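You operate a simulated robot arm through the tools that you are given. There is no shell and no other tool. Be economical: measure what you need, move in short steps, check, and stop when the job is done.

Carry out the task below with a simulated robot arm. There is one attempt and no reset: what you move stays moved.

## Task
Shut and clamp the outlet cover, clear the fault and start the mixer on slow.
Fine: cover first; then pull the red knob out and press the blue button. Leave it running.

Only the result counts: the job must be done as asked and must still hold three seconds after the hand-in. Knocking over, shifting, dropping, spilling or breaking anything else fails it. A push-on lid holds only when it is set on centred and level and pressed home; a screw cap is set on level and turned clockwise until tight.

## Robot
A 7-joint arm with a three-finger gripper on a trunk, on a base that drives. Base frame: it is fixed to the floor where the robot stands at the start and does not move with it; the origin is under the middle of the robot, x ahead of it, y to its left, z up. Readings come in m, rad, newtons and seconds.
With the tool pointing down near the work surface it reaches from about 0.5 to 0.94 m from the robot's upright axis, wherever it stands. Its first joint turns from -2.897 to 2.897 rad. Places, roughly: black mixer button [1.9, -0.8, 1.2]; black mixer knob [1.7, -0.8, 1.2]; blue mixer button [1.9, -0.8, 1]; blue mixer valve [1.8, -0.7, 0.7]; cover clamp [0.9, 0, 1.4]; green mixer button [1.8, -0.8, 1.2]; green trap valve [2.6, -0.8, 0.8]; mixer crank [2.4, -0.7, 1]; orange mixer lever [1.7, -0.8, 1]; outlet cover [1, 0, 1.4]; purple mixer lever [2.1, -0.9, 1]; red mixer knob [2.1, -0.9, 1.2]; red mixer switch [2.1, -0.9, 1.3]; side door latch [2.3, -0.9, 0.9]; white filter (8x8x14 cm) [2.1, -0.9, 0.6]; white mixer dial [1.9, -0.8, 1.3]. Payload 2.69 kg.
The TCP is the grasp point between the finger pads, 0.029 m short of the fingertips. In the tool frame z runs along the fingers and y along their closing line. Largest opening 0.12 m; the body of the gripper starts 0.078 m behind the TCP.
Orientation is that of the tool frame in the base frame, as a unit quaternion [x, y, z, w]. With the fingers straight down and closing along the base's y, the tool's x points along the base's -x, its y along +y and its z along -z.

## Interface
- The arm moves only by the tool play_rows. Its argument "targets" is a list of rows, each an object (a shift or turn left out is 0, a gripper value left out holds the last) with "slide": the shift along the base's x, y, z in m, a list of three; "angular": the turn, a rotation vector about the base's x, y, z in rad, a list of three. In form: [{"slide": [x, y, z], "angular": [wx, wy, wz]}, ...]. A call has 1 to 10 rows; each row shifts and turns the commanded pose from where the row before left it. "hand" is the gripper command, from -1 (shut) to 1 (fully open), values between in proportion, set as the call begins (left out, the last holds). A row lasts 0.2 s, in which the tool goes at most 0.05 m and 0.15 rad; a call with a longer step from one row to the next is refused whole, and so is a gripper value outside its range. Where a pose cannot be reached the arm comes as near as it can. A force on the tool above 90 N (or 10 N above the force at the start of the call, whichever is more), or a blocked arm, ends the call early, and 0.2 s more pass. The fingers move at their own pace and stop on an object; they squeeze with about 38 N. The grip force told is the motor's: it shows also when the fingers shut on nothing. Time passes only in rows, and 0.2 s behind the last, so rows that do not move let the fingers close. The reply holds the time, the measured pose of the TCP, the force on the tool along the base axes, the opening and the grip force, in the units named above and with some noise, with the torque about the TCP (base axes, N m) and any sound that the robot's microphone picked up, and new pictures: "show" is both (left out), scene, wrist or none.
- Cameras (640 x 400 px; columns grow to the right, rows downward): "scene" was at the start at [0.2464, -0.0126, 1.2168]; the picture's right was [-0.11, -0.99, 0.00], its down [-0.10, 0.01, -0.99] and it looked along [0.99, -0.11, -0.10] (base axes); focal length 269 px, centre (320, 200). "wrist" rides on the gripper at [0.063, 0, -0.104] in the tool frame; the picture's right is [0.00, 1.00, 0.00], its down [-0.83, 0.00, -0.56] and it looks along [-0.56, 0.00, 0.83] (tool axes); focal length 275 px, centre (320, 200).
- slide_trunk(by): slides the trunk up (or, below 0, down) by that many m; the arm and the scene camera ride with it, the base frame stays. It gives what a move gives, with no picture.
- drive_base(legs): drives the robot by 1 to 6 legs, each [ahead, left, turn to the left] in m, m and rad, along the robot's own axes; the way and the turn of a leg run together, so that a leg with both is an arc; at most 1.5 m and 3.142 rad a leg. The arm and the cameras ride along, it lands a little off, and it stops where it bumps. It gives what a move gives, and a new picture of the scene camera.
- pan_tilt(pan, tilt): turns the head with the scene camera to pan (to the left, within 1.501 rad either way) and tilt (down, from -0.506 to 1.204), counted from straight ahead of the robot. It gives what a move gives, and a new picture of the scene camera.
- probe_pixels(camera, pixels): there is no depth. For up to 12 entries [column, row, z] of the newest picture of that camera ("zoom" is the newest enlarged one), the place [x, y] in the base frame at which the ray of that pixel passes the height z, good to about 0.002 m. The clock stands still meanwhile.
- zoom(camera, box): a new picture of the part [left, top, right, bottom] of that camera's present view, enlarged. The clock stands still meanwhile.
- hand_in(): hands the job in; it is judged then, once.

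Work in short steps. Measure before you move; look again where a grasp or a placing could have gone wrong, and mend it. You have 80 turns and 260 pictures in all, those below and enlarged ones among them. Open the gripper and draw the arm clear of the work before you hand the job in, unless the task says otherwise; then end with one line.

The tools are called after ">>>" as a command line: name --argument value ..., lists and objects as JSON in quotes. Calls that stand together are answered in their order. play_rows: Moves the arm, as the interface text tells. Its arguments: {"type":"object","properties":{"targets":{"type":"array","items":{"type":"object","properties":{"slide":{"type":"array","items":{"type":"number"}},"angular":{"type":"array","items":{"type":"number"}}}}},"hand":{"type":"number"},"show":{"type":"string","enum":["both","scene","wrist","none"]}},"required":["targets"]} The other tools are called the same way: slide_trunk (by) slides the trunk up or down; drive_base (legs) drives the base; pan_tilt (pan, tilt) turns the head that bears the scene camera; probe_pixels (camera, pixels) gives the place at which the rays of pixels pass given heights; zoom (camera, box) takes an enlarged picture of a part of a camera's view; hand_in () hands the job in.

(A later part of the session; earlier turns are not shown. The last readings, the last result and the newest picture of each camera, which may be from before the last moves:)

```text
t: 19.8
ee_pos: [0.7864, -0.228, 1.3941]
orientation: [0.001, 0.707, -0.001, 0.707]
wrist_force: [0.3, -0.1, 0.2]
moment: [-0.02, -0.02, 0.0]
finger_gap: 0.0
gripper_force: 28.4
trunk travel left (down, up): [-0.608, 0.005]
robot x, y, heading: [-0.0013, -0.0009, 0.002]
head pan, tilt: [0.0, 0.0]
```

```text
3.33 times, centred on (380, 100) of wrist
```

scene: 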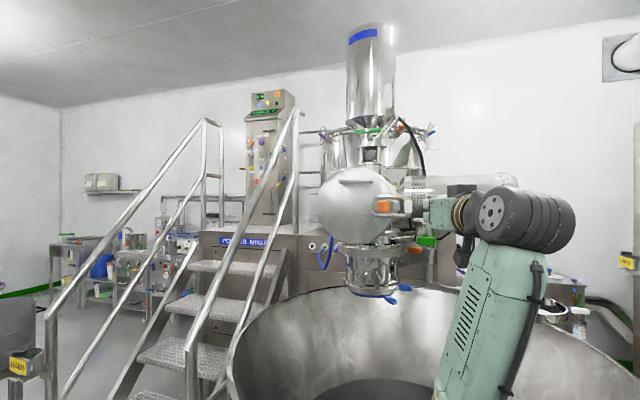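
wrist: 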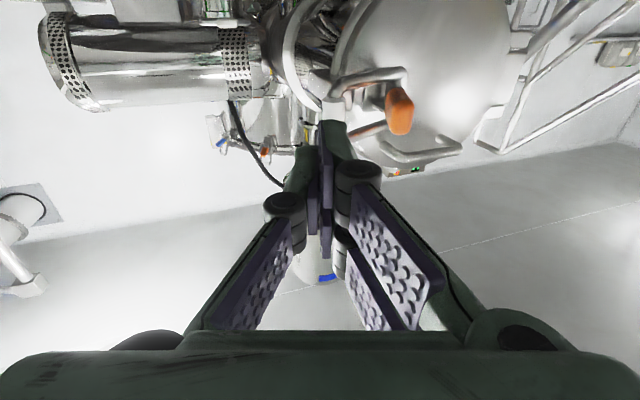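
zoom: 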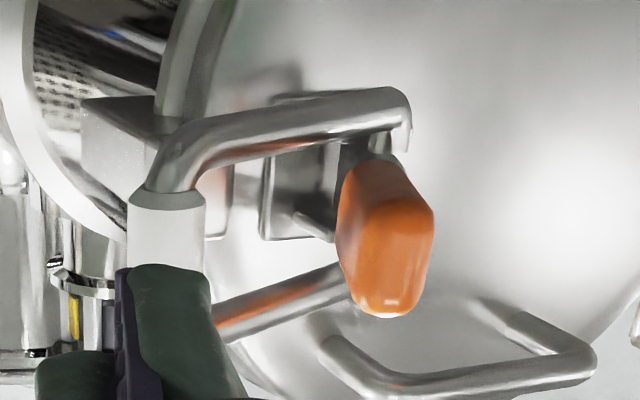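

The white bar is at about (0.903,-0.216); orange grip at about (0.91,-0.158,1.392), 0.028 wide and pointing at me. It looks like a draw latch, so I grip the lever to feel which way it turns; first line up in front with a 0.052 opening.

>>> play_rows --targets '[{"slide": [0, 0.035, 0]}, {"slide": [0, 0.036, 0]}, {"slide": [0.02, 0, 0]}, {"slide": [0.02, 0, 0]}]' --hand -0.13

>>> zoom --camera "wrist" --box '[200, 40, 440, 190]'

>>> zoom --camera "scene" --box '[350, 175, 430, 235]'

```text
t: 20.8
ee_pos: [0.8265, -0.1581, 1.3946]
orientation: [0.0, 0.707, 0.0, 0.707]
wrist_force: [0.4, 0.9, 0.3]
moment: [-0.01, 0.01, 0.01]
finger_gap: 0.052
gripper_force: 0.0
trunk travel left (down, up): [-0.608, 0.005]
robot x, y, heading: [-0.0006, -0.0007, -0.005]
head pan, tilt: [0.0, 0.0]
```

scene: 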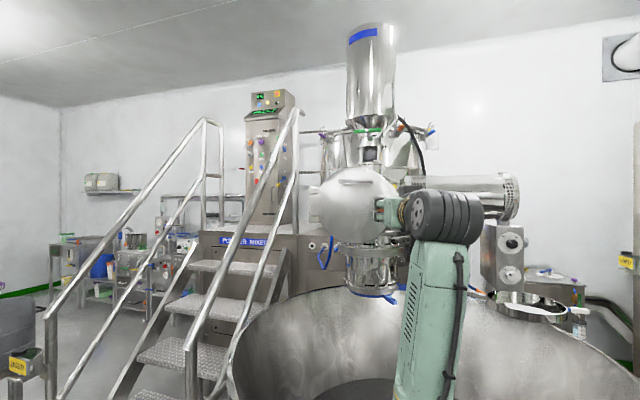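
wrist: 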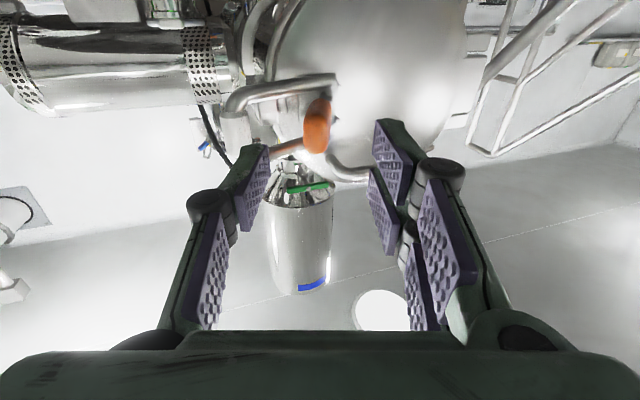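

```text
2.67 times, centred on (320, 115) of wrist
```

zoom: 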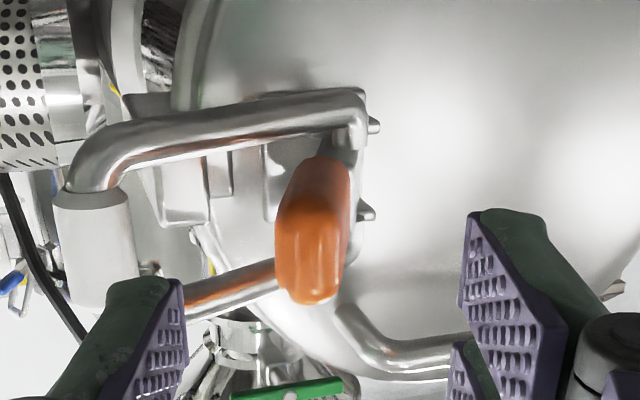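

```text
6.67 times, centred on (390, 205) of scene
```

zoom: 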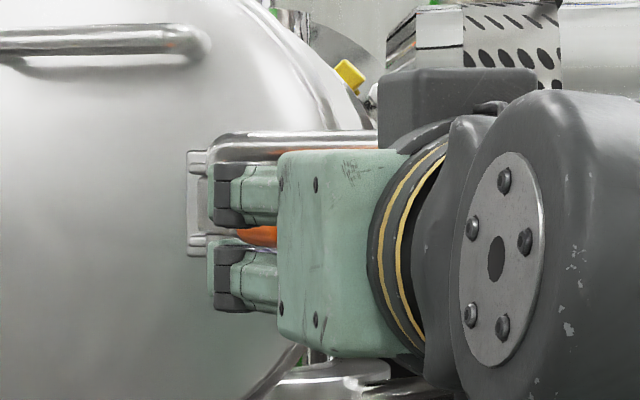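

The orange grip lies between the fingers; the bail arms stay deeper than the fingertips will go. I advance to x≈0.893 and close on the orange grip.

>>> play_rows --targets '[{"slide": [0.025, 0, -0.002]}, {"slide": [0.025, 0, 0]}, {"slide": [0.017, 0, 0]}]' --show "wrist"

>>> zoom --camera "wrist" --box '[200, 40, 440, 190]'

```text
t: 21.6
ee_pos: [0.8951, -0.1583, 1.3907]
orientation: [0.001, 0.707, 0.0, 0.707]
wrist_force: [0.1, 0.5, 0.4]
moment: [0.0, 0.01, 0.0]
finger_gap: 0.0522
gripper_force: 0.2
trunk travel left (down, up): [-0.608, 0.005]
robot x, y, heading: [0.0027, -0.0026, -0.001]
head pan, tilt: [0.0, 0.0]
```

wrist: 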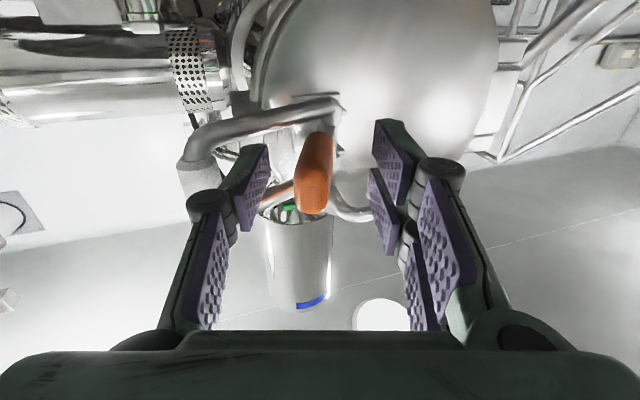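

```text
2.67 times, centred on (320, 115) of wrist
```

zoom: 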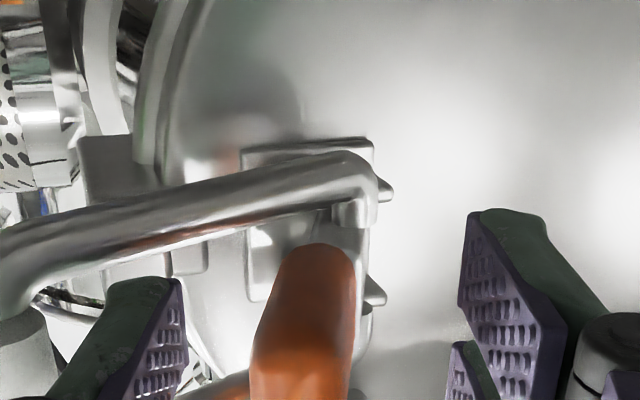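

Good straddle. I close on the grip.

>>> play_rows --targets '[{"slide": [0, 0, 0]}, {"slide": [0, 0, 0]}, {"slide": [0, 0, 0]}]' --hand -1 --show "wrist"

```text
t: 22.4
ee_pos: [0.8933, -0.1577, 1.3913]
orientation: [-0.001, 0.707, 0.0, 0.707]
wrist_force: [-2.1, -1.7, -0.4]
moment: [-0.06, -0.07, 0.21]
finger_gap: 0.0186
gripper_force: 22.7
trunk travel left (down, up): [-0.608, 0.005]
robot x, y, heading: [-0.001, -0.0003, -0.003]
head pan, tilt: [0.0, 0.0]
```

wrist: 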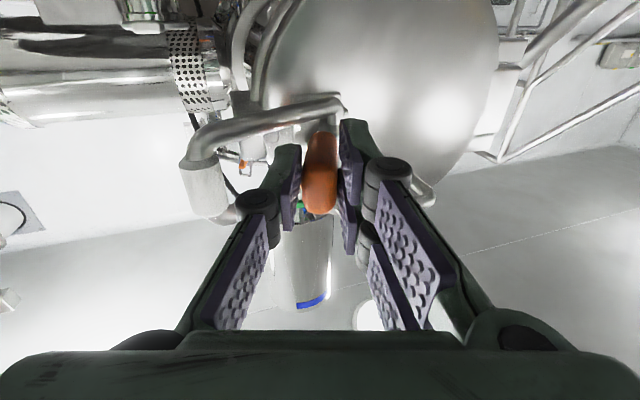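

Gripped (0.019). I try turning the lever toward the cover centre (clockwise from above) by 0.22 rad about the pivot and watch the force.

>>> play_rows --targets '[{"slide": [0.001, 0.01, 0], "angular": [0, 0, -0.11]}, {"slide": [0.003, 0.01, 0], "angular": [0, 0, -0.11]}]' --show "wrist"

>>> zoom --camera "wrist" --box '[160, 40, 440, 220]'

```text
t: 22.9
ee_pos: [0.8952, -0.1352, 1.3922]
orientation: [0.079, 0.703, -0.078, 0.702]
wrist_force: [-35.9, 8.0, -21.6]
moment: [-0.09, 0.43, 0.44]
finger_gap: 0.0182
gripper_force: 43.5
trunk travel left (down, up): [-0.608, 0.005]
robot x, y, heading: [0.0021, -0.0007, 0.003]
head pan, tilt: [0.0, 0.0]
```

wrist: 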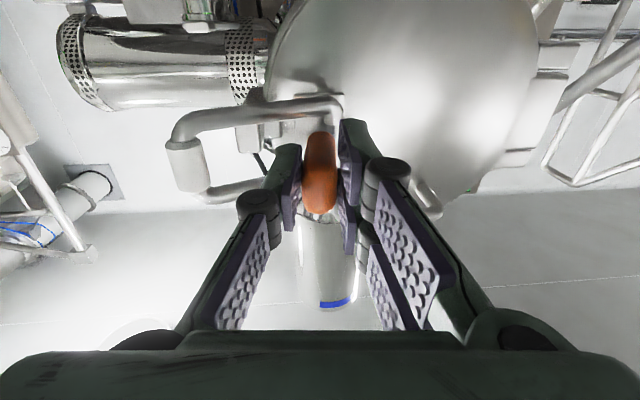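

```text
2.22 times, centred on (300, 130) of wrist
```

zoom: 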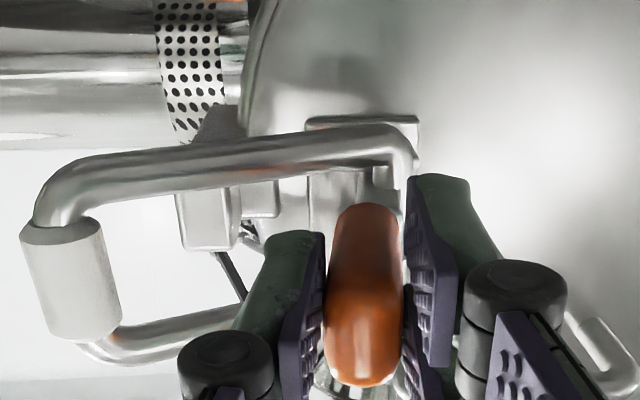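

The lever turns with the grip while the bail stays. I relax the radial load and continue this turn, watching the bail.

>>> play_rows --targets '[{"slide": [-0.005, 0.004, 0.002], "angular": [0, 0, 0]}, {"slide": [0.001, 0.01, 0], "angular": [0, 0, -0.11]}, {"slide": [0.003, 0.01, 0], "angular": [0, 0, -0.11]}]' --show "wrist"

>>> zoom --camera "wrist" --box '[160, 40, 440, 220]'

>>> zoom --camera "scene" --box '[350, 175, 430, 235]'

```text
t: 23.8
ee_pos: [0.8985, -0.114, 1.3922]
orientation: [0.155, 0.691, -0.155, 0.689]
wrist_force: [2.6, -0.1, -6.2]
moment: [0.03, 0.43, 0.02]
finger_gap: 0.0181
gripper_force: 43.1
trunk travel left (down, up): [-0.608, 0.005]
robot x, y, heading: [0.0009, 0.001, -0.0]
head pan, tilt: [0.0, 0.0]
```

wrist: 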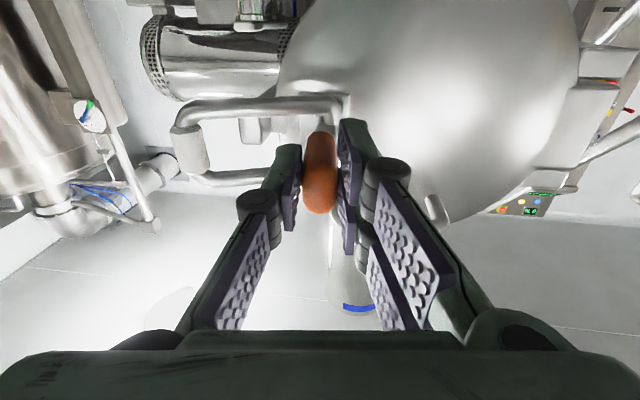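

```text
2.22 times, centred on (300, 130) of wrist
```

zoom: 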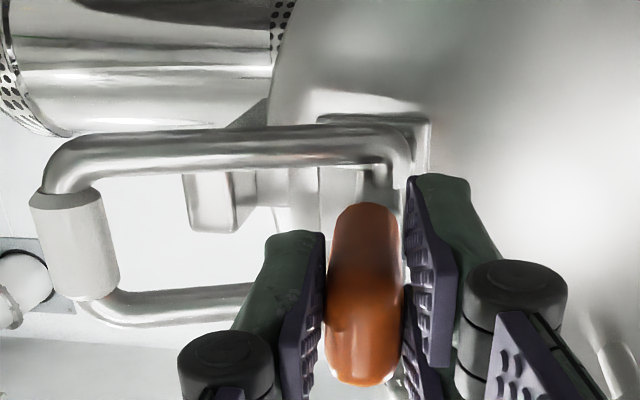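

```text
6.67 times, centred on (390, 205) of scene
```

zoom: 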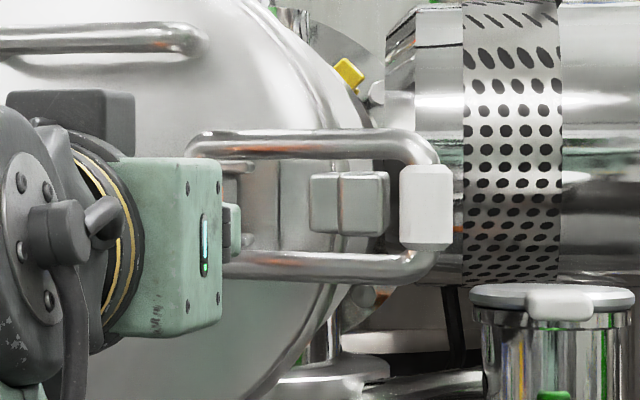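

The bail is linked to the lever as in a draw latch: white bar now (0.905,-0.20), in front of the keeper (0.942,-0.185), so it must first be tipped behind the keeper. I turn the lever back, release and retreat.

>>> play_rows --targets '[{"slide": [-0.003, -0.01, 0], "angular": [0, 0, 0.11]}, {"slide": [-0.002, -0.011, 0], "angular": [0, 0, 0.11]}, {"slide": [0, -0.011, 0], "angular": [0, 0, 0.11]}, {"slide": [0, -0.011, 0], "angular": [0, 0, 0.11]}]' --show "none"

>>> play_rows --targets '[{"slide": [0, 0, 0]}, {"slide": [0, 0, 0]}, {"slide": [-0.03, 0, 0]}, {"slide": [-0.04, 0, 0]}, {"slide": [-0.04, 0, 0]}]' --hand -0.13

>>> zoom --camera "wrist" --box '[200, 20, 440, 170]'

```text
t: 24.8
ee_pos: [0.8927, -0.1555, 1.3922]
orientation: [-0.001, 0.708, 0.001, 0.707]
wrist_force: [1.1, 1.6, -7.4]
moment: [0.03, 0.53, 0.46]
finger_gap: 0.0182
gripper_force: 43.9
trunk travel left (down, up): [-0.608, 0.005]
robot x, y, heading: [0.0009, -0.0024, 0.001]
head pan, tilt: [0.0, 0.0]
```

```text
t: 25.9
ee_pos: [0.7792, -0.1588, 1.393]
orientation: [0.0, 0.707, 0.0, 0.707]
wrist_force: [-0.8, 0.2, 0.0]
moment: [-0.04, 0.0, 0.02]
finger_gap: 0.0525
gripper_force: 0.1
trunk travel left (down, up): [-0.608, 0.005]
robot x, y, heading: [0.0003, -0.0043, -0.001]
head pan, tilt: [0.0, 0.0]
```

scene: 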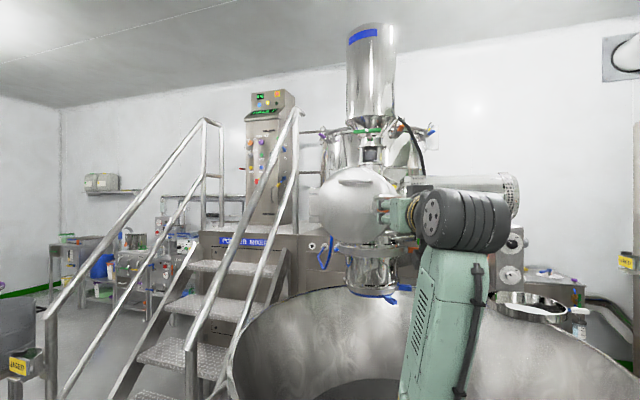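
wrist: 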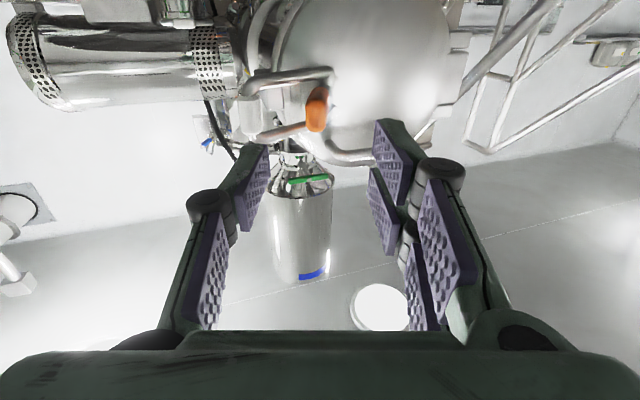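

```text
2.67 times, centred on (320, 95) of wrist
```

zoom: 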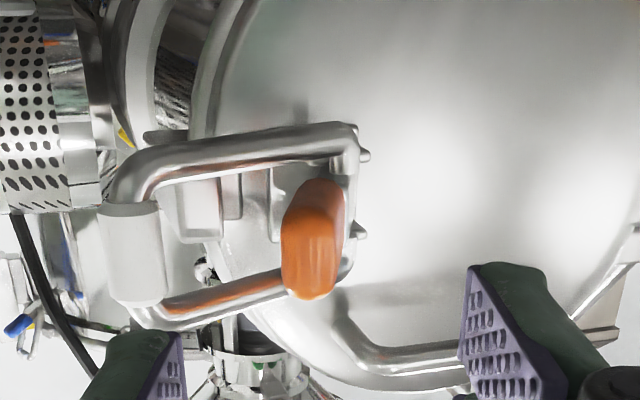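

White bar ≈(0.893,-0.213). I'll grip its front half with the fingers either side (inside/outside of the bail) and swing it round past the keeper.

>>> play_rows --targets '[{"slide": [0, -0.03, 0]}, {"slide": [0.02, -0.025, 0]}, {"slide": [0.035, 0, 0]}, {"slide": [0.03, 0, 0]}, {"slide": [0.01, 0, 0]}]' --hand -0.22

>>> zoom --camera "wrist" --box '[200, 40, 440, 190]'

```text
t: 27.1
ee_pos: [0.877, -0.211, 1.3932]
orientation: [0.0, 0.707, 0.0, 0.707]
wrist_force: [0.7, 0.1, -0.2]
moment: [-0.01, 0.01, -0.03]
finger_gap: 0.0467
gripper_force: 0.0
trunk travel left (down, up): [-0.608, 0.005]
robot x, y, heading: [-0.0014, -0.0048, 0.004]
head pan, tilt: [0.0, 0.0]
```

scene: 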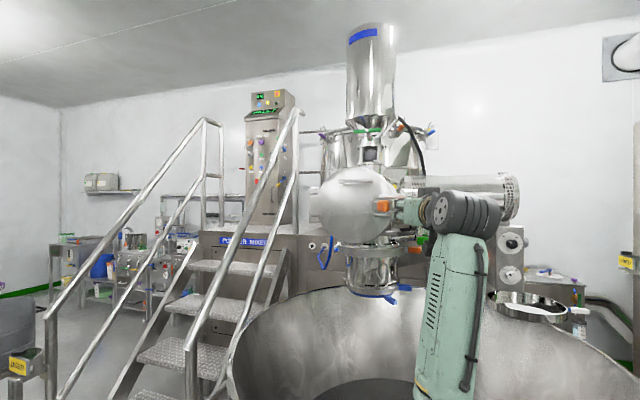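
wrist: 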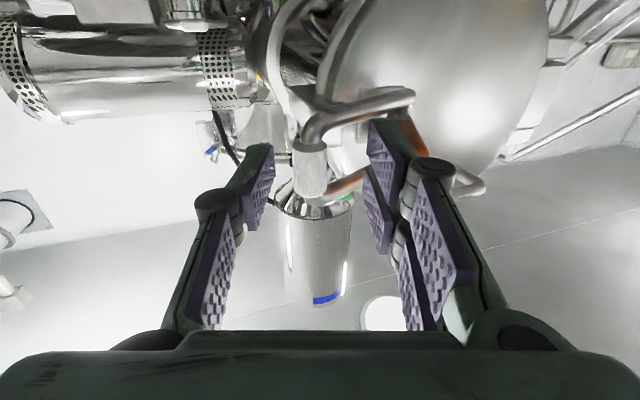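

```text
2.67 times, centred on (320, 115) of wrist
```

zoom: 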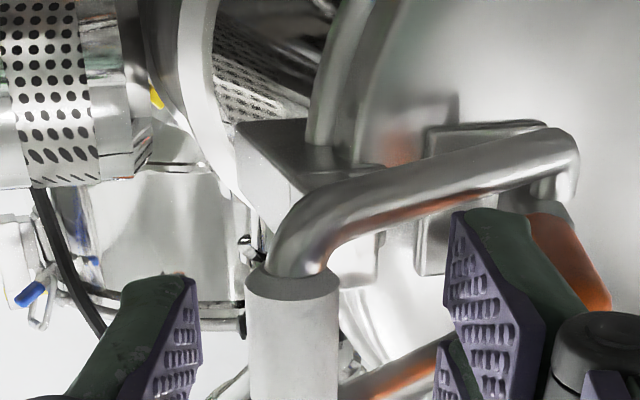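

The white bar is between the fingers just past the TCP. I close on it.

>>> play_rows --targets '[{"slide": [0.003, -0.002, 0]}, {"slide": [0, 0, 0]}, {"slide": [0, 0, 0]}]' --hand -1 --show "wrist"

```text
t: 27.9
ee_pos: [0.8784, -0.2179, 1.3932]
orientation: [0.003, 0.706, 0.0, 0.708]
wrist_force: [-10.5, -7.4, -3.4]
moment: [-0.14, 0.19, -0.01]
finger_gap: 0.0112
gripper_force: 21.1
trunk travel left (down, up): [-0.608, 0.005]
robot x, y, heading: [-0.0004, -0.0003, 0.002]
head pan, tilt: [0.0, 0.0]
```

wrist: 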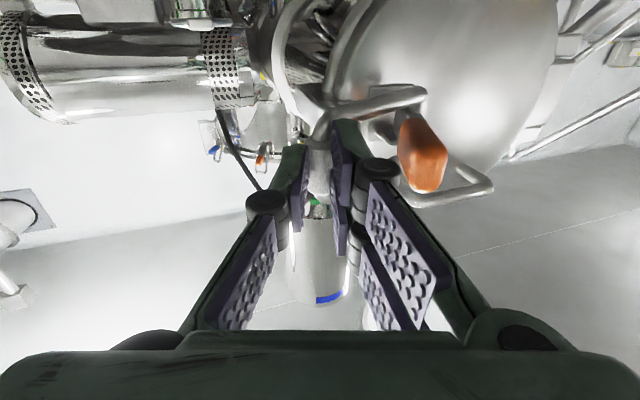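

Gripped. I swing the bail around: (+x,-y) with a left yaw.

>>> play_rows --targets '[{"slide": [0.007, -0.008, 0], "angular": [0, 0, 0.1]}, {"slide": [0.008, -0.008, 0], "angular": [0, 0, 0.1]}, {"slide": [0.009, -0.007, 0], "angular": [0, 0, 0.1]}]'

>>> zoom --camera "wrist" --box '[200, 40, 440, 190]'

>>> zoom --camera "scene" --box '[350, 175, 430, 235]'

```text
t: 28.8
ee_pos: [0.9045, -0.2365, 1.392]
orientation: [-0.106, 0.7, 0.107, 0.698]
wrist_force: [-0.2, -1.1, -0.6]
moment: [-0.03, 0.02, -0.01]
finger_gap: 0.0
gripper_force: 28.4
trunk travel left (down, up): [-0.608, 0.005]
robot x, y, heading: [0.0024, -0.0002, -0.003]
head pan, tilt: [0.0, 0.0]
```

scene: 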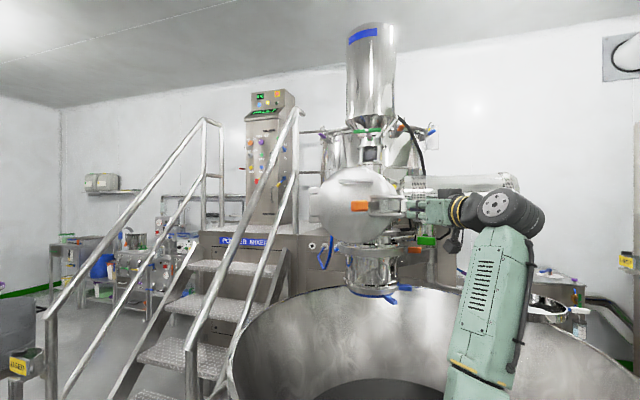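
wrist: 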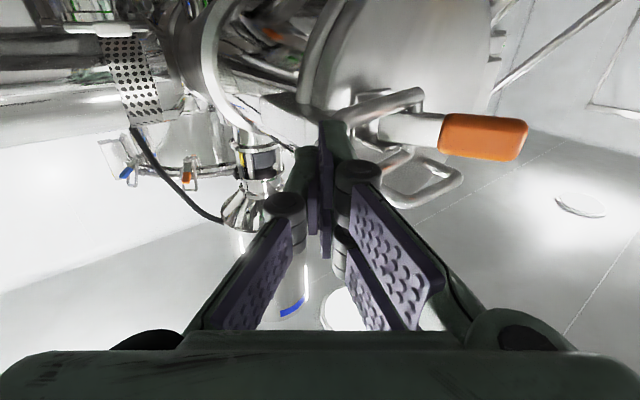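

```text
2.67 times, centred on (320, 115) of wrist
```

zoom: 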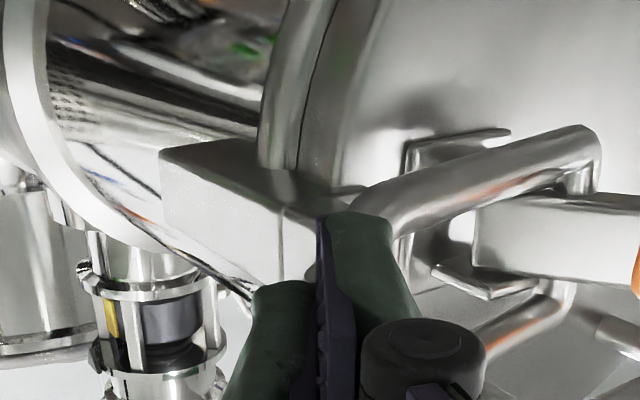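

```text
6.67 times, centred on (390, 205) of scene
```

zoom: 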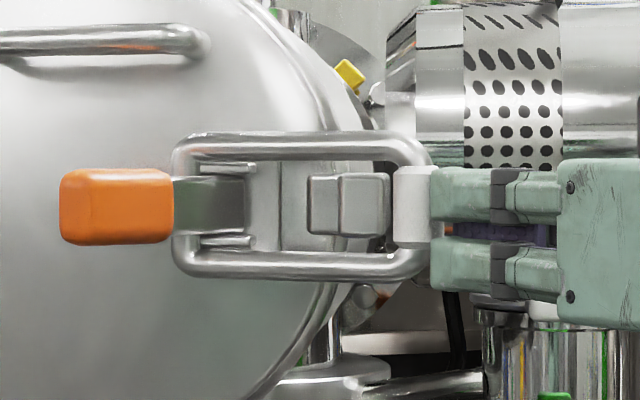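

The bail slid from the fingers, and the lever swung over toward the cover centre, white bar now close to the keeper. I back off and look.

>>> play_rows --targets '[{"slide": [-0.04, -0.01, 0], "angular": [0, 0, -0.1]}, {"slide": [-0.045, 0, 0], "angular": [0, 0, -0.1]}, {"slide": [-0.045, 0.01, 0], "angular": [0, 0, -0.1]}]'

>>> zoom --camera "wrist" --box '[240, 40, 480, 190]'

>>> zoom --camera "scene" --box '[350, 175, 430, 235]'

```text
t: 29.6
ee_pos: [0.7756, -0.235, 1.3922]
orientation: [0.001, 0.707, 0.0, 0.707]
wrist_force: [-0.4, 0.4, 0.5]
moment: [0.02, 0.03, 0.0]
finger_gap: 0.0
gripper_force: 28.4
trunk travel left (down, up): [-0.608, 0.005]
robot x, y, heading: [-0.0011, -0.0022, -0.001]
head pan, tilt: [0.0, 0.0]
```

scene: 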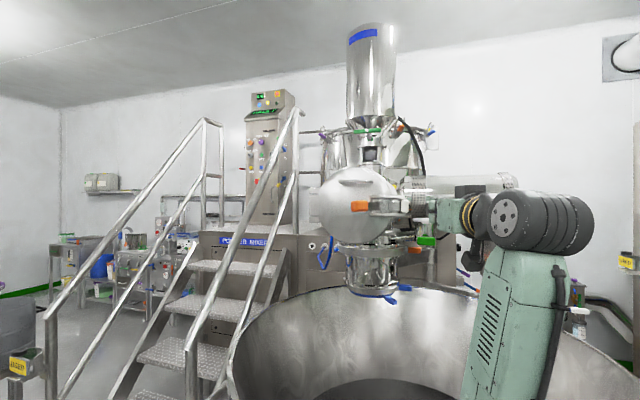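
wrist: 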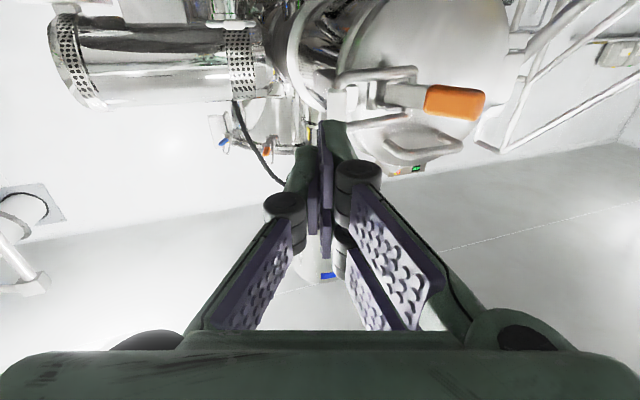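

```text
2.67 times, centred on (360, 115) of wrist
```

zoom: 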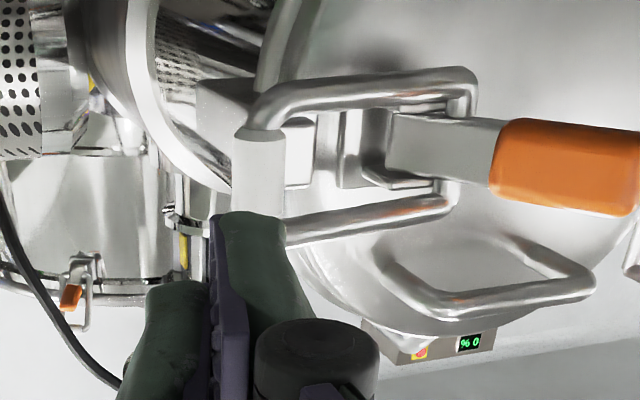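

```text
6.67 times, centred on (390, 205) of scene
```

zoom: 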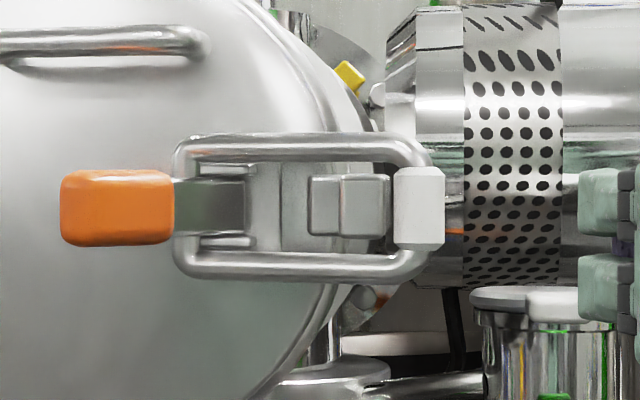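

The lever (orange now ~(0.96,-0.103,1.40)) still stands ~0.08 off the cover face, pointing toward centre. I line up the closed fingers in front of it and press +x to fold it flat.

>>> play_rows --targets '[{"slide": [0, 0.045, 0.002]}, {"slide": [0, 0.045, 0.001]}, {"slide": [0.02, 0.04, 0]}, {"slide": [0.04, 0, 0]}, {"slide": [0.04, 0, 0]}]' --hand -1

>>> zoom --camera "wrist" --box '[200, 40, 440, 190]'

```text
t: 30.8
ee_pos: [0.8736, -0.1066, 1.3959]
orientation: [0.0, 0.707, 0.0, 0.707]
wrist_force: [-0.2, -1.2, 0.2]
moment: [0.0, -0.01, -0.02]
finger_gap: 0.0
gripper_force: 28.6
trunk travel left (down, up): [-0.608, 0.005]
robot x, y, heading: [-0.0014, -0.0017, 0.001]
head pan, tilt: [0.0, 0.0]
```

scene: 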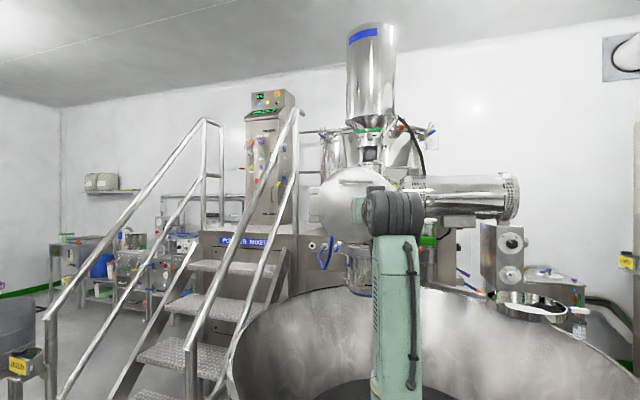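
wrist: 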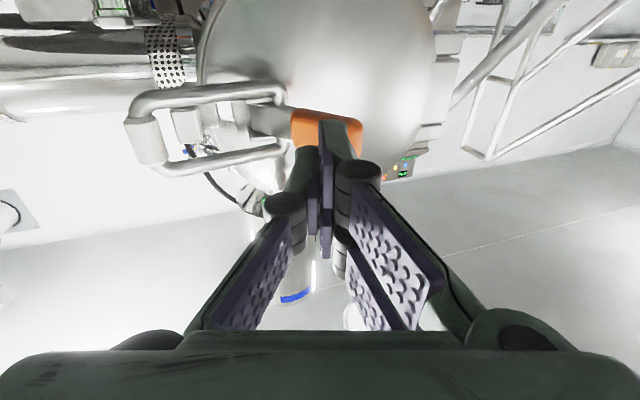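

```text
2.67 times, centred on (320, 115) of wrist
```

zoom: 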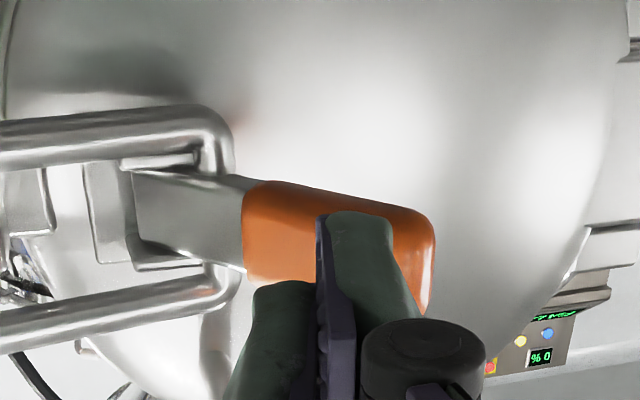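

Aligned with the orange grip centre. I press +x until the force rises.

>>> play_rows --targets '[{"slide": [0.02, 0, 0]}, {"slide": [0.015, 0, 0]}, {"slide": [0.015, 0, 0]}, {"slide": [0.012, -0.001, 0]}, {"slide": [0.012, -0.001, 0]}, {"slide": [0.012, -0.002, 0]}]'

>>> zoom --camera "wrist" --box '[200, 40, 440, 190]'

```text
t: 32.1
ee_pos: [0.9532, -0.1119, 1.3998]
orientation: [0.0, 0.706, 0.0, 0.708]
wrist_force: [-42.5, 1.6, -15.5]
moment: [0.1, 0.64, 0.04]
finger_gap: 0.006
gripper_force: 28.2
trunk travel left (down, up): [-0.608, 0.005]
robot x, y, heading: [-0.0011, 0.0008, -0.001]
head pan, tilt: [0.0, 0.0]
```

scene: 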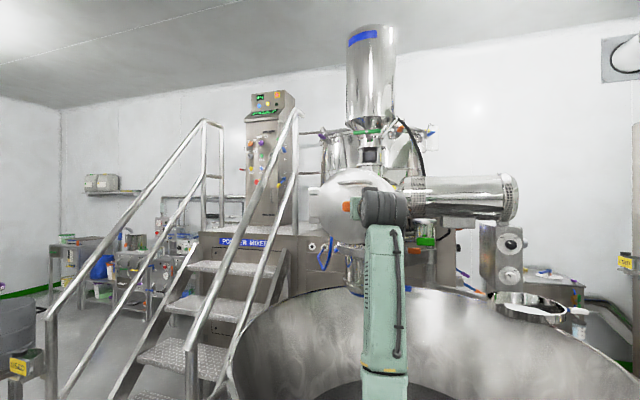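
wrist: 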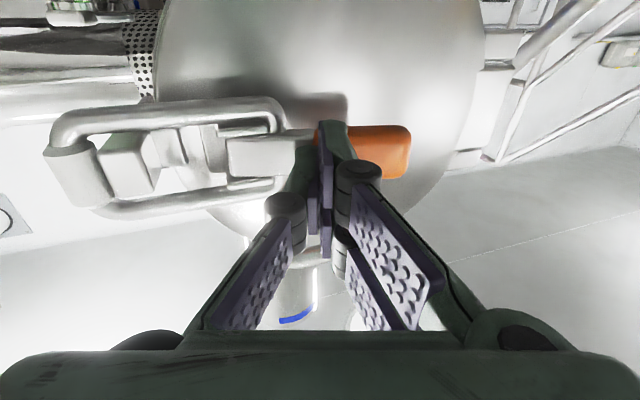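

```text
2.67 times, centred on (320, 115) of wrist
```

zoom: 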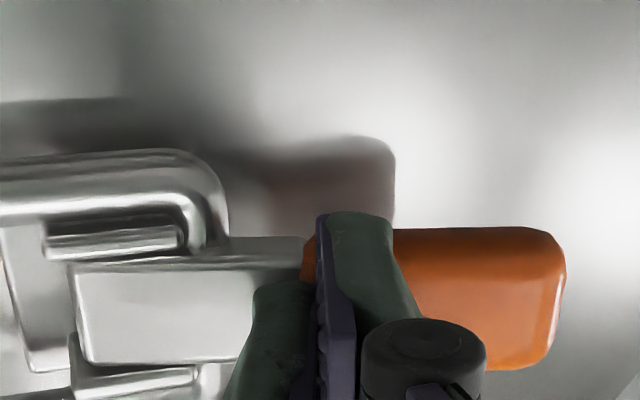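

Lever much flatter (force 42 N); my contact is at the grip's inner end. I back off slightly, shift to its outer half (+y) and press again.

>>> play_rows --targets '[{"slide": [-0.02, 0, -0.003]}, {"slide": [-0.005, 0.03, 0]}, {"slide": [0.015, 0, 0]}, {"slide": [0.012, 0, 0]}, {"slide": [0.01, 0, 0]}, {"slide": [0.01, 0, 0]}, {"slide": [0.008, 0, 0]}]' --hand -1

>>> zoom --camera "wrist" --box '[100, 40, 440, 220]'

```text
t: 33.2
ee_pos: [0.9562, -0.0818, 1.3951]
orientation: [0.001, 0.711, -0.001, 0.703]
wrist_force: [-43.8, 3.4, -15.1]
moment: [0.07, 0.26, -0.21]
finger_gap: 0.0
gripper_force: 28.1
trunk travel left (down, up): [-0.608, 0.005]
robot x, y, heading: [-0.0009, -0.0, 0.001]
head pan, tilt: [0.0, 0.0]
stopped in row 5: the force on the tool passed its limit at 107 N (the readings are from after the stop); the commanded pose is now the measured one
```

scene: 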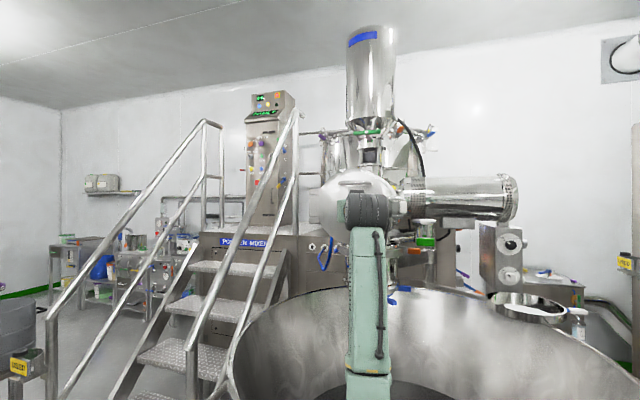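
wrist: 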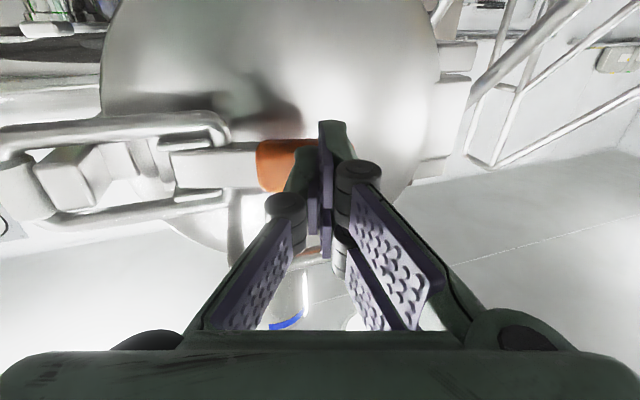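

```text
1.88 times, centred on (270, 130) of wrist
```

zoom: 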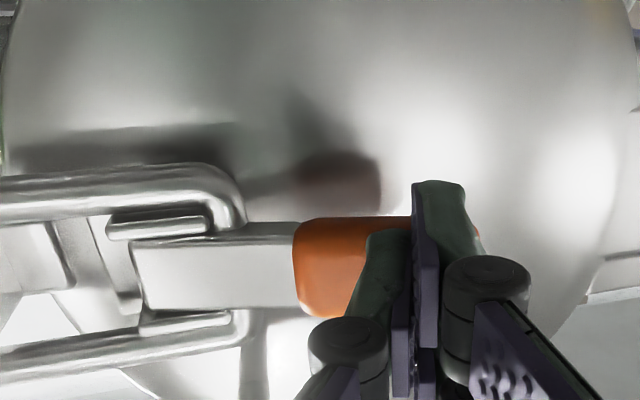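

The lever hit a hard stop (107 N). I back off and check that it stays.

>>> play_rows --targets '[{"slide": [-0.03, 0, 0]}, {"slide": [-0.045, 0, 0]}, {"slide": [-0.045, 0, 0]}, {"slide": [-0.045, -0.01, 0]}, {"slide": [-0.03, -0.035, 0]}, {"slide": [0, -0.045, 0]}]'

>>> zoom --camera "wrist" --box '[240, 20, 480, 170]'

>>> zoom --camera "scene" --box '[340, 170, 430, 240]'

```text
t: 34.6
ee_pos: [0.7666, -0.1732, 1.3868]
orientation: [0.001, 0.713, 0.0, 0.701]
wrist_force: [0.2, -0.2, -0.8]
moment: [0.0, -0.03, 0.0]
finger_gap: 0.0001
gripper_force: 28.4
trunk travel left (down, up): [-0.608, 0.005]
robot x, y, heading: [-0.0003, 0.0007, -0.002]
head pan, tilt: [0.0, 0.0]
```

scene: 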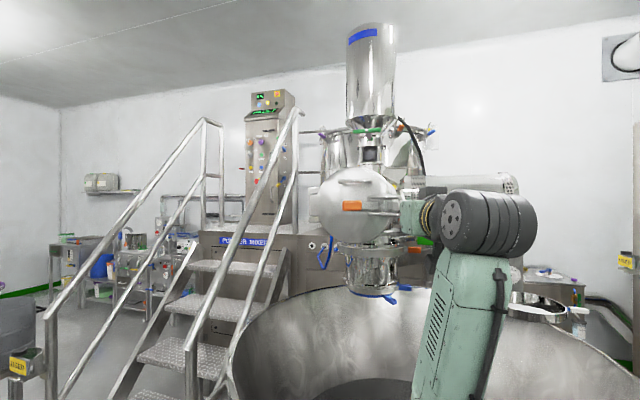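
wrist: 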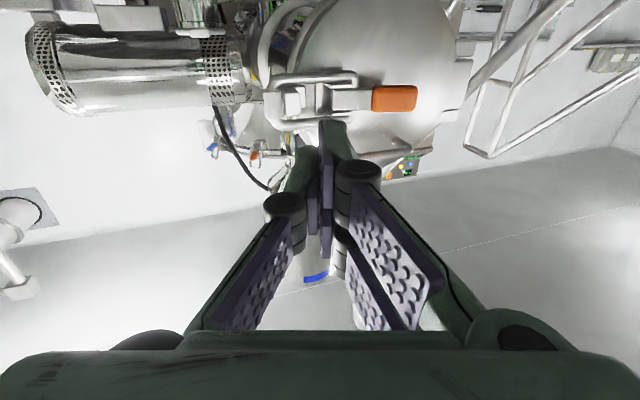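

```text
2.67 times, centred on (360, 95) of wrist
```

zoom: 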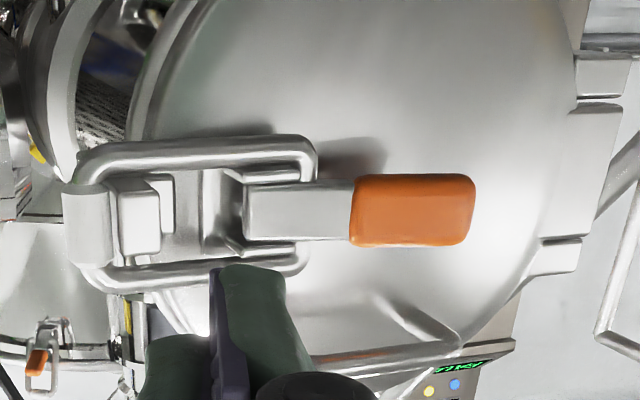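

```text
5.71 times, centred on (385, 205) of scene
```

zoom: 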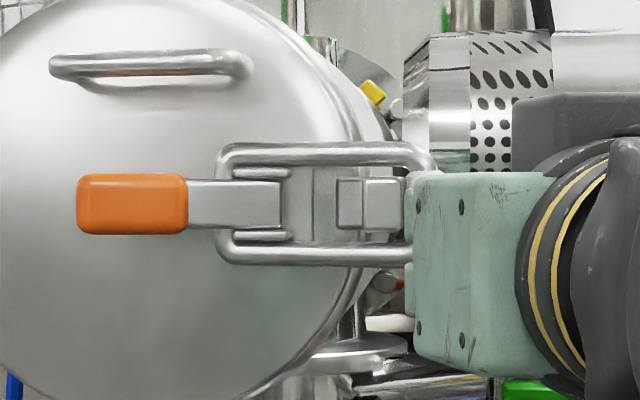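

The bail sits behind the keeper with the lever flat: clamped. I check the display on the left panel, then tuck the arm.

>>> zoom --camera "scene" --box '[235, 80, 305, 125]'

>>> zoom --camera "scene" --box '[235, 120, 305, 230]'

```text
8.89 times, centred on (270, 102) of scene
```

zoom: 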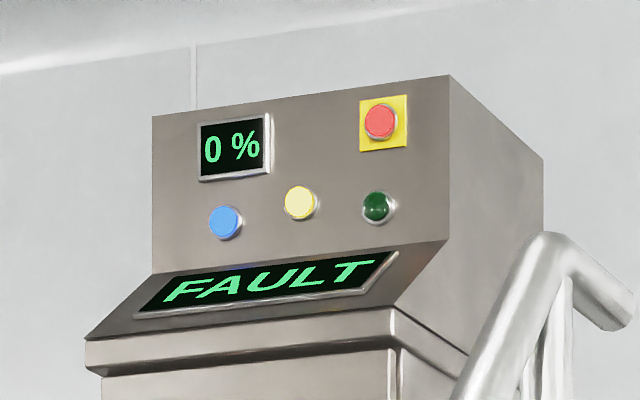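

```text
3.64 times, centred on (270, 175) of scene
```

zoom: 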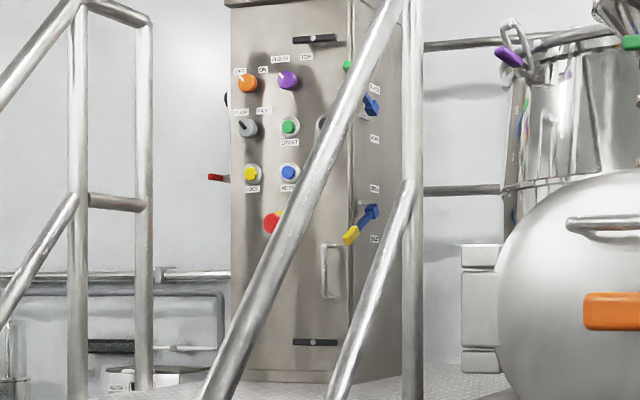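

Still FAULT; that platform panel duplicates a floor panel probably at (1.7–2.1,-0.85). I draw the arm back and look to the right to plan the drive.

>>> play_rows --targets '[{"slide": [-0.045, 0, 0]}, {"slide": [-0.045, 0, 0]}, {"slide": [-0.045, 0, 0]}, {"slide": [-0.045, 0, -0.01]}, {"slide": [-0.03, 0, -0.02]}]' --show "none"

>>> pan_tilt --pan -0.8 --tilt 0.35

>>> pan_tilt --pan -1.5 --tilt 0.5

```text
t: 35.9
ee_pos: [0.5566, -0.1724, 1.3584]
orientation: [0.001, 0.713, 0.0, 0.701]
wrist_force: [-0.5, 1.0, 0.4]
moment: [0.02, 0.01, -0.01]
finger_gap: 0.0
gripper_force: 28.5
trunk travel left (down, up): [-0.608, 0.005]
robot x, y, heading: [-0.0007, -0.0006, 0.002]
head pan, tilt: [0.0, 0.0]
```

```text
t: 37.0
ee_pos: [0.5577, -0.1717, 1.3589]
orientation: [0.001, 0.712, 0.0, 0.702]
wrist_force: [-0.2, -0.7, -1.1]
moment: [0.01, 0.02, 0.0]
finger_gap: 0.0
gripper_force: 28.3
trunk travel left (down, up): [-0.608, 0.005]
robot x, y, heading: [0.0021, 0.0012, 0.001]
head pan, tilt: [-0.799, 0.351]
```

scene: 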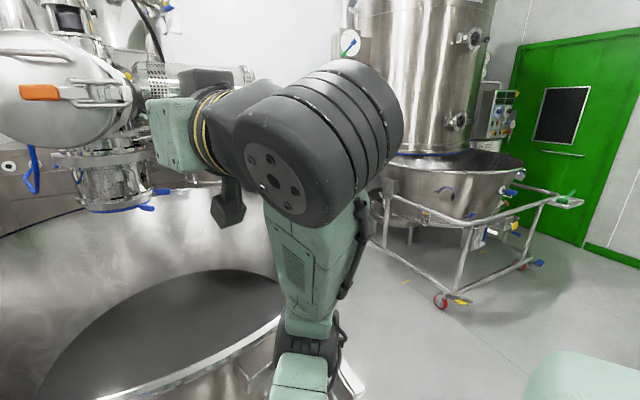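

```text
t: 38.0
ee_pos: [0.5585, -0.1722, 1.3586]
orientation: [0.002, 0.712, -0.001, 0.702]
wrist_force: [0.3, -0.1, 0.3]
moment: [0.0, 0.01, 0.02]
finger_gap: 0.0
gripper_force: 28.1
trunk travel left (down, up): [-0.608, 0.005]
robot x, y, heading: [0.0011, 0.0001, 0.0]
head pan, tilt: [-1.499, 0.499]
```

scene: 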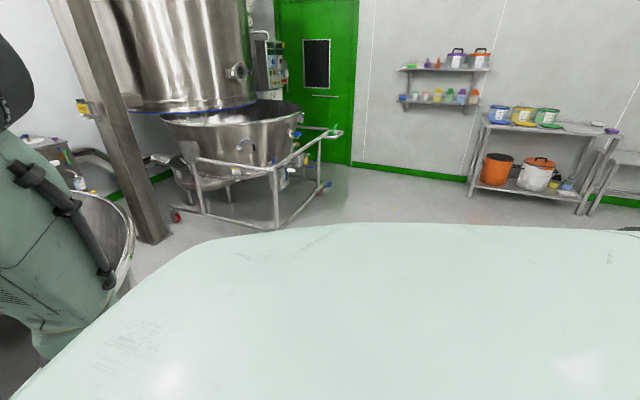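

I measure floor points of the post and the cart.

>>> probe_pixels --camera "scene" --pixels '[[155, 242, 0], [178, 218, 0], [275, 228, 0], [330, 186, 0], [135, 185, 0], [210, 235, 0]]'

>>> pan_tilt --pan -1.1 --tilt 0.3

```text
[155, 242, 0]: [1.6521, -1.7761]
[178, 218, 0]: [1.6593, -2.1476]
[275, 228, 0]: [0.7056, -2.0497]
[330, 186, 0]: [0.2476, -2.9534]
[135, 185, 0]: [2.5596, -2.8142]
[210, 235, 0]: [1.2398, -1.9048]
```

```text
t: 38.9
ee_pos: [0.5577, -0.1724, 1.3591]
orientation: [0.002, 0.713, -0.001, 0.701]
wrist_force: [-0.2, 0.5, -0.6]
moment: [-0.02, 0.03, 0.01]
finger_gap: 0.0
gripper_force: 28.1
trunk travel left (down, up): [-0.608, 0.005]
robot x, y, heading: [0.0016, 0.0024, -0.0]
head pan, tilt: [-1.1, 0.3]
```

scene: 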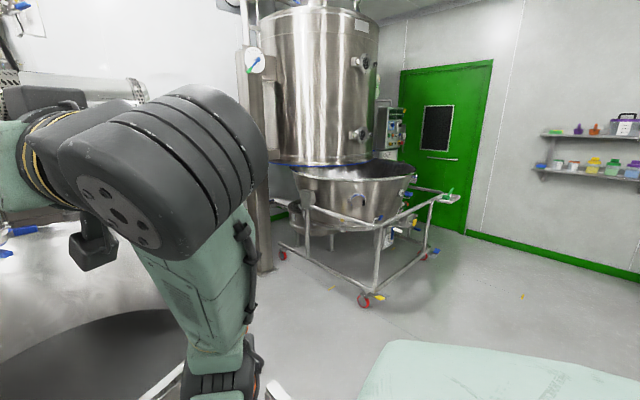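

The corridor between bowl (right edge y≈-0.95) and cart/post (y≈-1.8 to -2.0) is centred near y≈-1.4. I strafe right 1.35 m first.

>>> drive_base --legs '[[0, -1.38, 0]]'

>>> pan_tilt --pan 0.35 --tilt 0.2

```text
t: 49.9
ee_pos: [0.5413, -1.58, 1.3576]
orientation: [0.008, 0.713, -0.007, 0.701]
wrist_force: [0.4, -0.1, 0.5]
moment: [-0.03, 0.03, 0.04]
finger_gap: 0.0
gripper_force: 29.0
trunk travel left (down, up): [-0.608, 0.005]
robot x, y, heading: [-0.013, -1.3948, -0.019]
head pan, tilt: [-1.1, 0.3]
```

scene: 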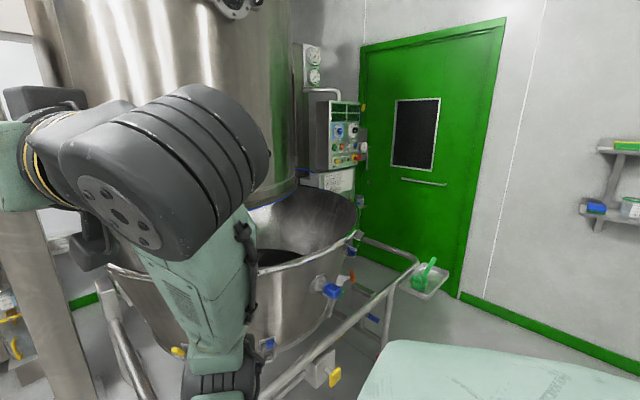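

```text
t: 51.5
ee_pos: [0.5412, -1.5796, 1.3575]
orientation: [0.007, 0.712, -0.007, 0.702]
wrist_force: [0.3, 0.7, 0.8]
moment: [0.0, -0.03, 0.02]
finger_gap: 0.0
gripper_force: 29.2
trunk travel left (down, up): [-0.608, 0.005]
robot x, y, heading: [-0.0104, -1.3967, -0.016]
head pan, tilt: [0.351, 0.201]
```

scene: 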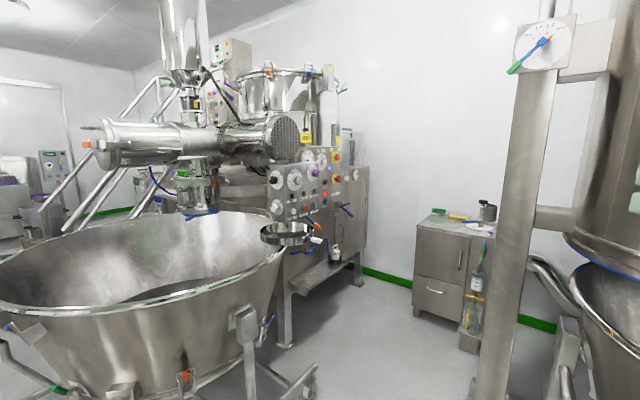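

The floor panel is now in view at about (310,180). I enlarge it.

>>> zoom --camera "scene" --box '[255, 130, 375, 230]'

>>> zoom --camera "scene" --box '[195, 120, 385, 300]'

>>> probe_pixels --camera "scene" --pixels '[[283, 345, 0], [358, 285, 0], [415, 315, 0], [310, 380, 0], [490, 395, 0], [270, 290, 0.8]]'

```text
4.00 times, centred on (315, 180) of scene
```

zoom: 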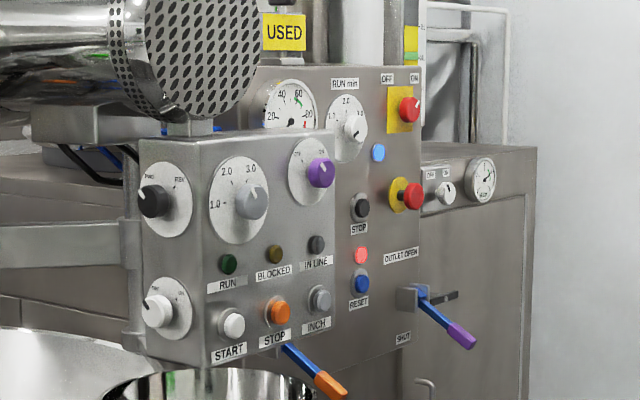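

```text
2.22 times, centred on (290, 210) of scene
```

zoom: 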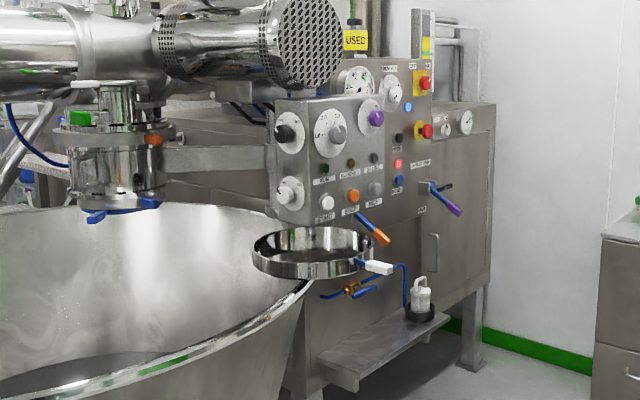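

```text
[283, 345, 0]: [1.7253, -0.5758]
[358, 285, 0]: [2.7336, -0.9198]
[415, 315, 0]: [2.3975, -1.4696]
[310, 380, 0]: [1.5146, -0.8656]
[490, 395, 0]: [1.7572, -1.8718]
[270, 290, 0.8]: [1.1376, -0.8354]
```

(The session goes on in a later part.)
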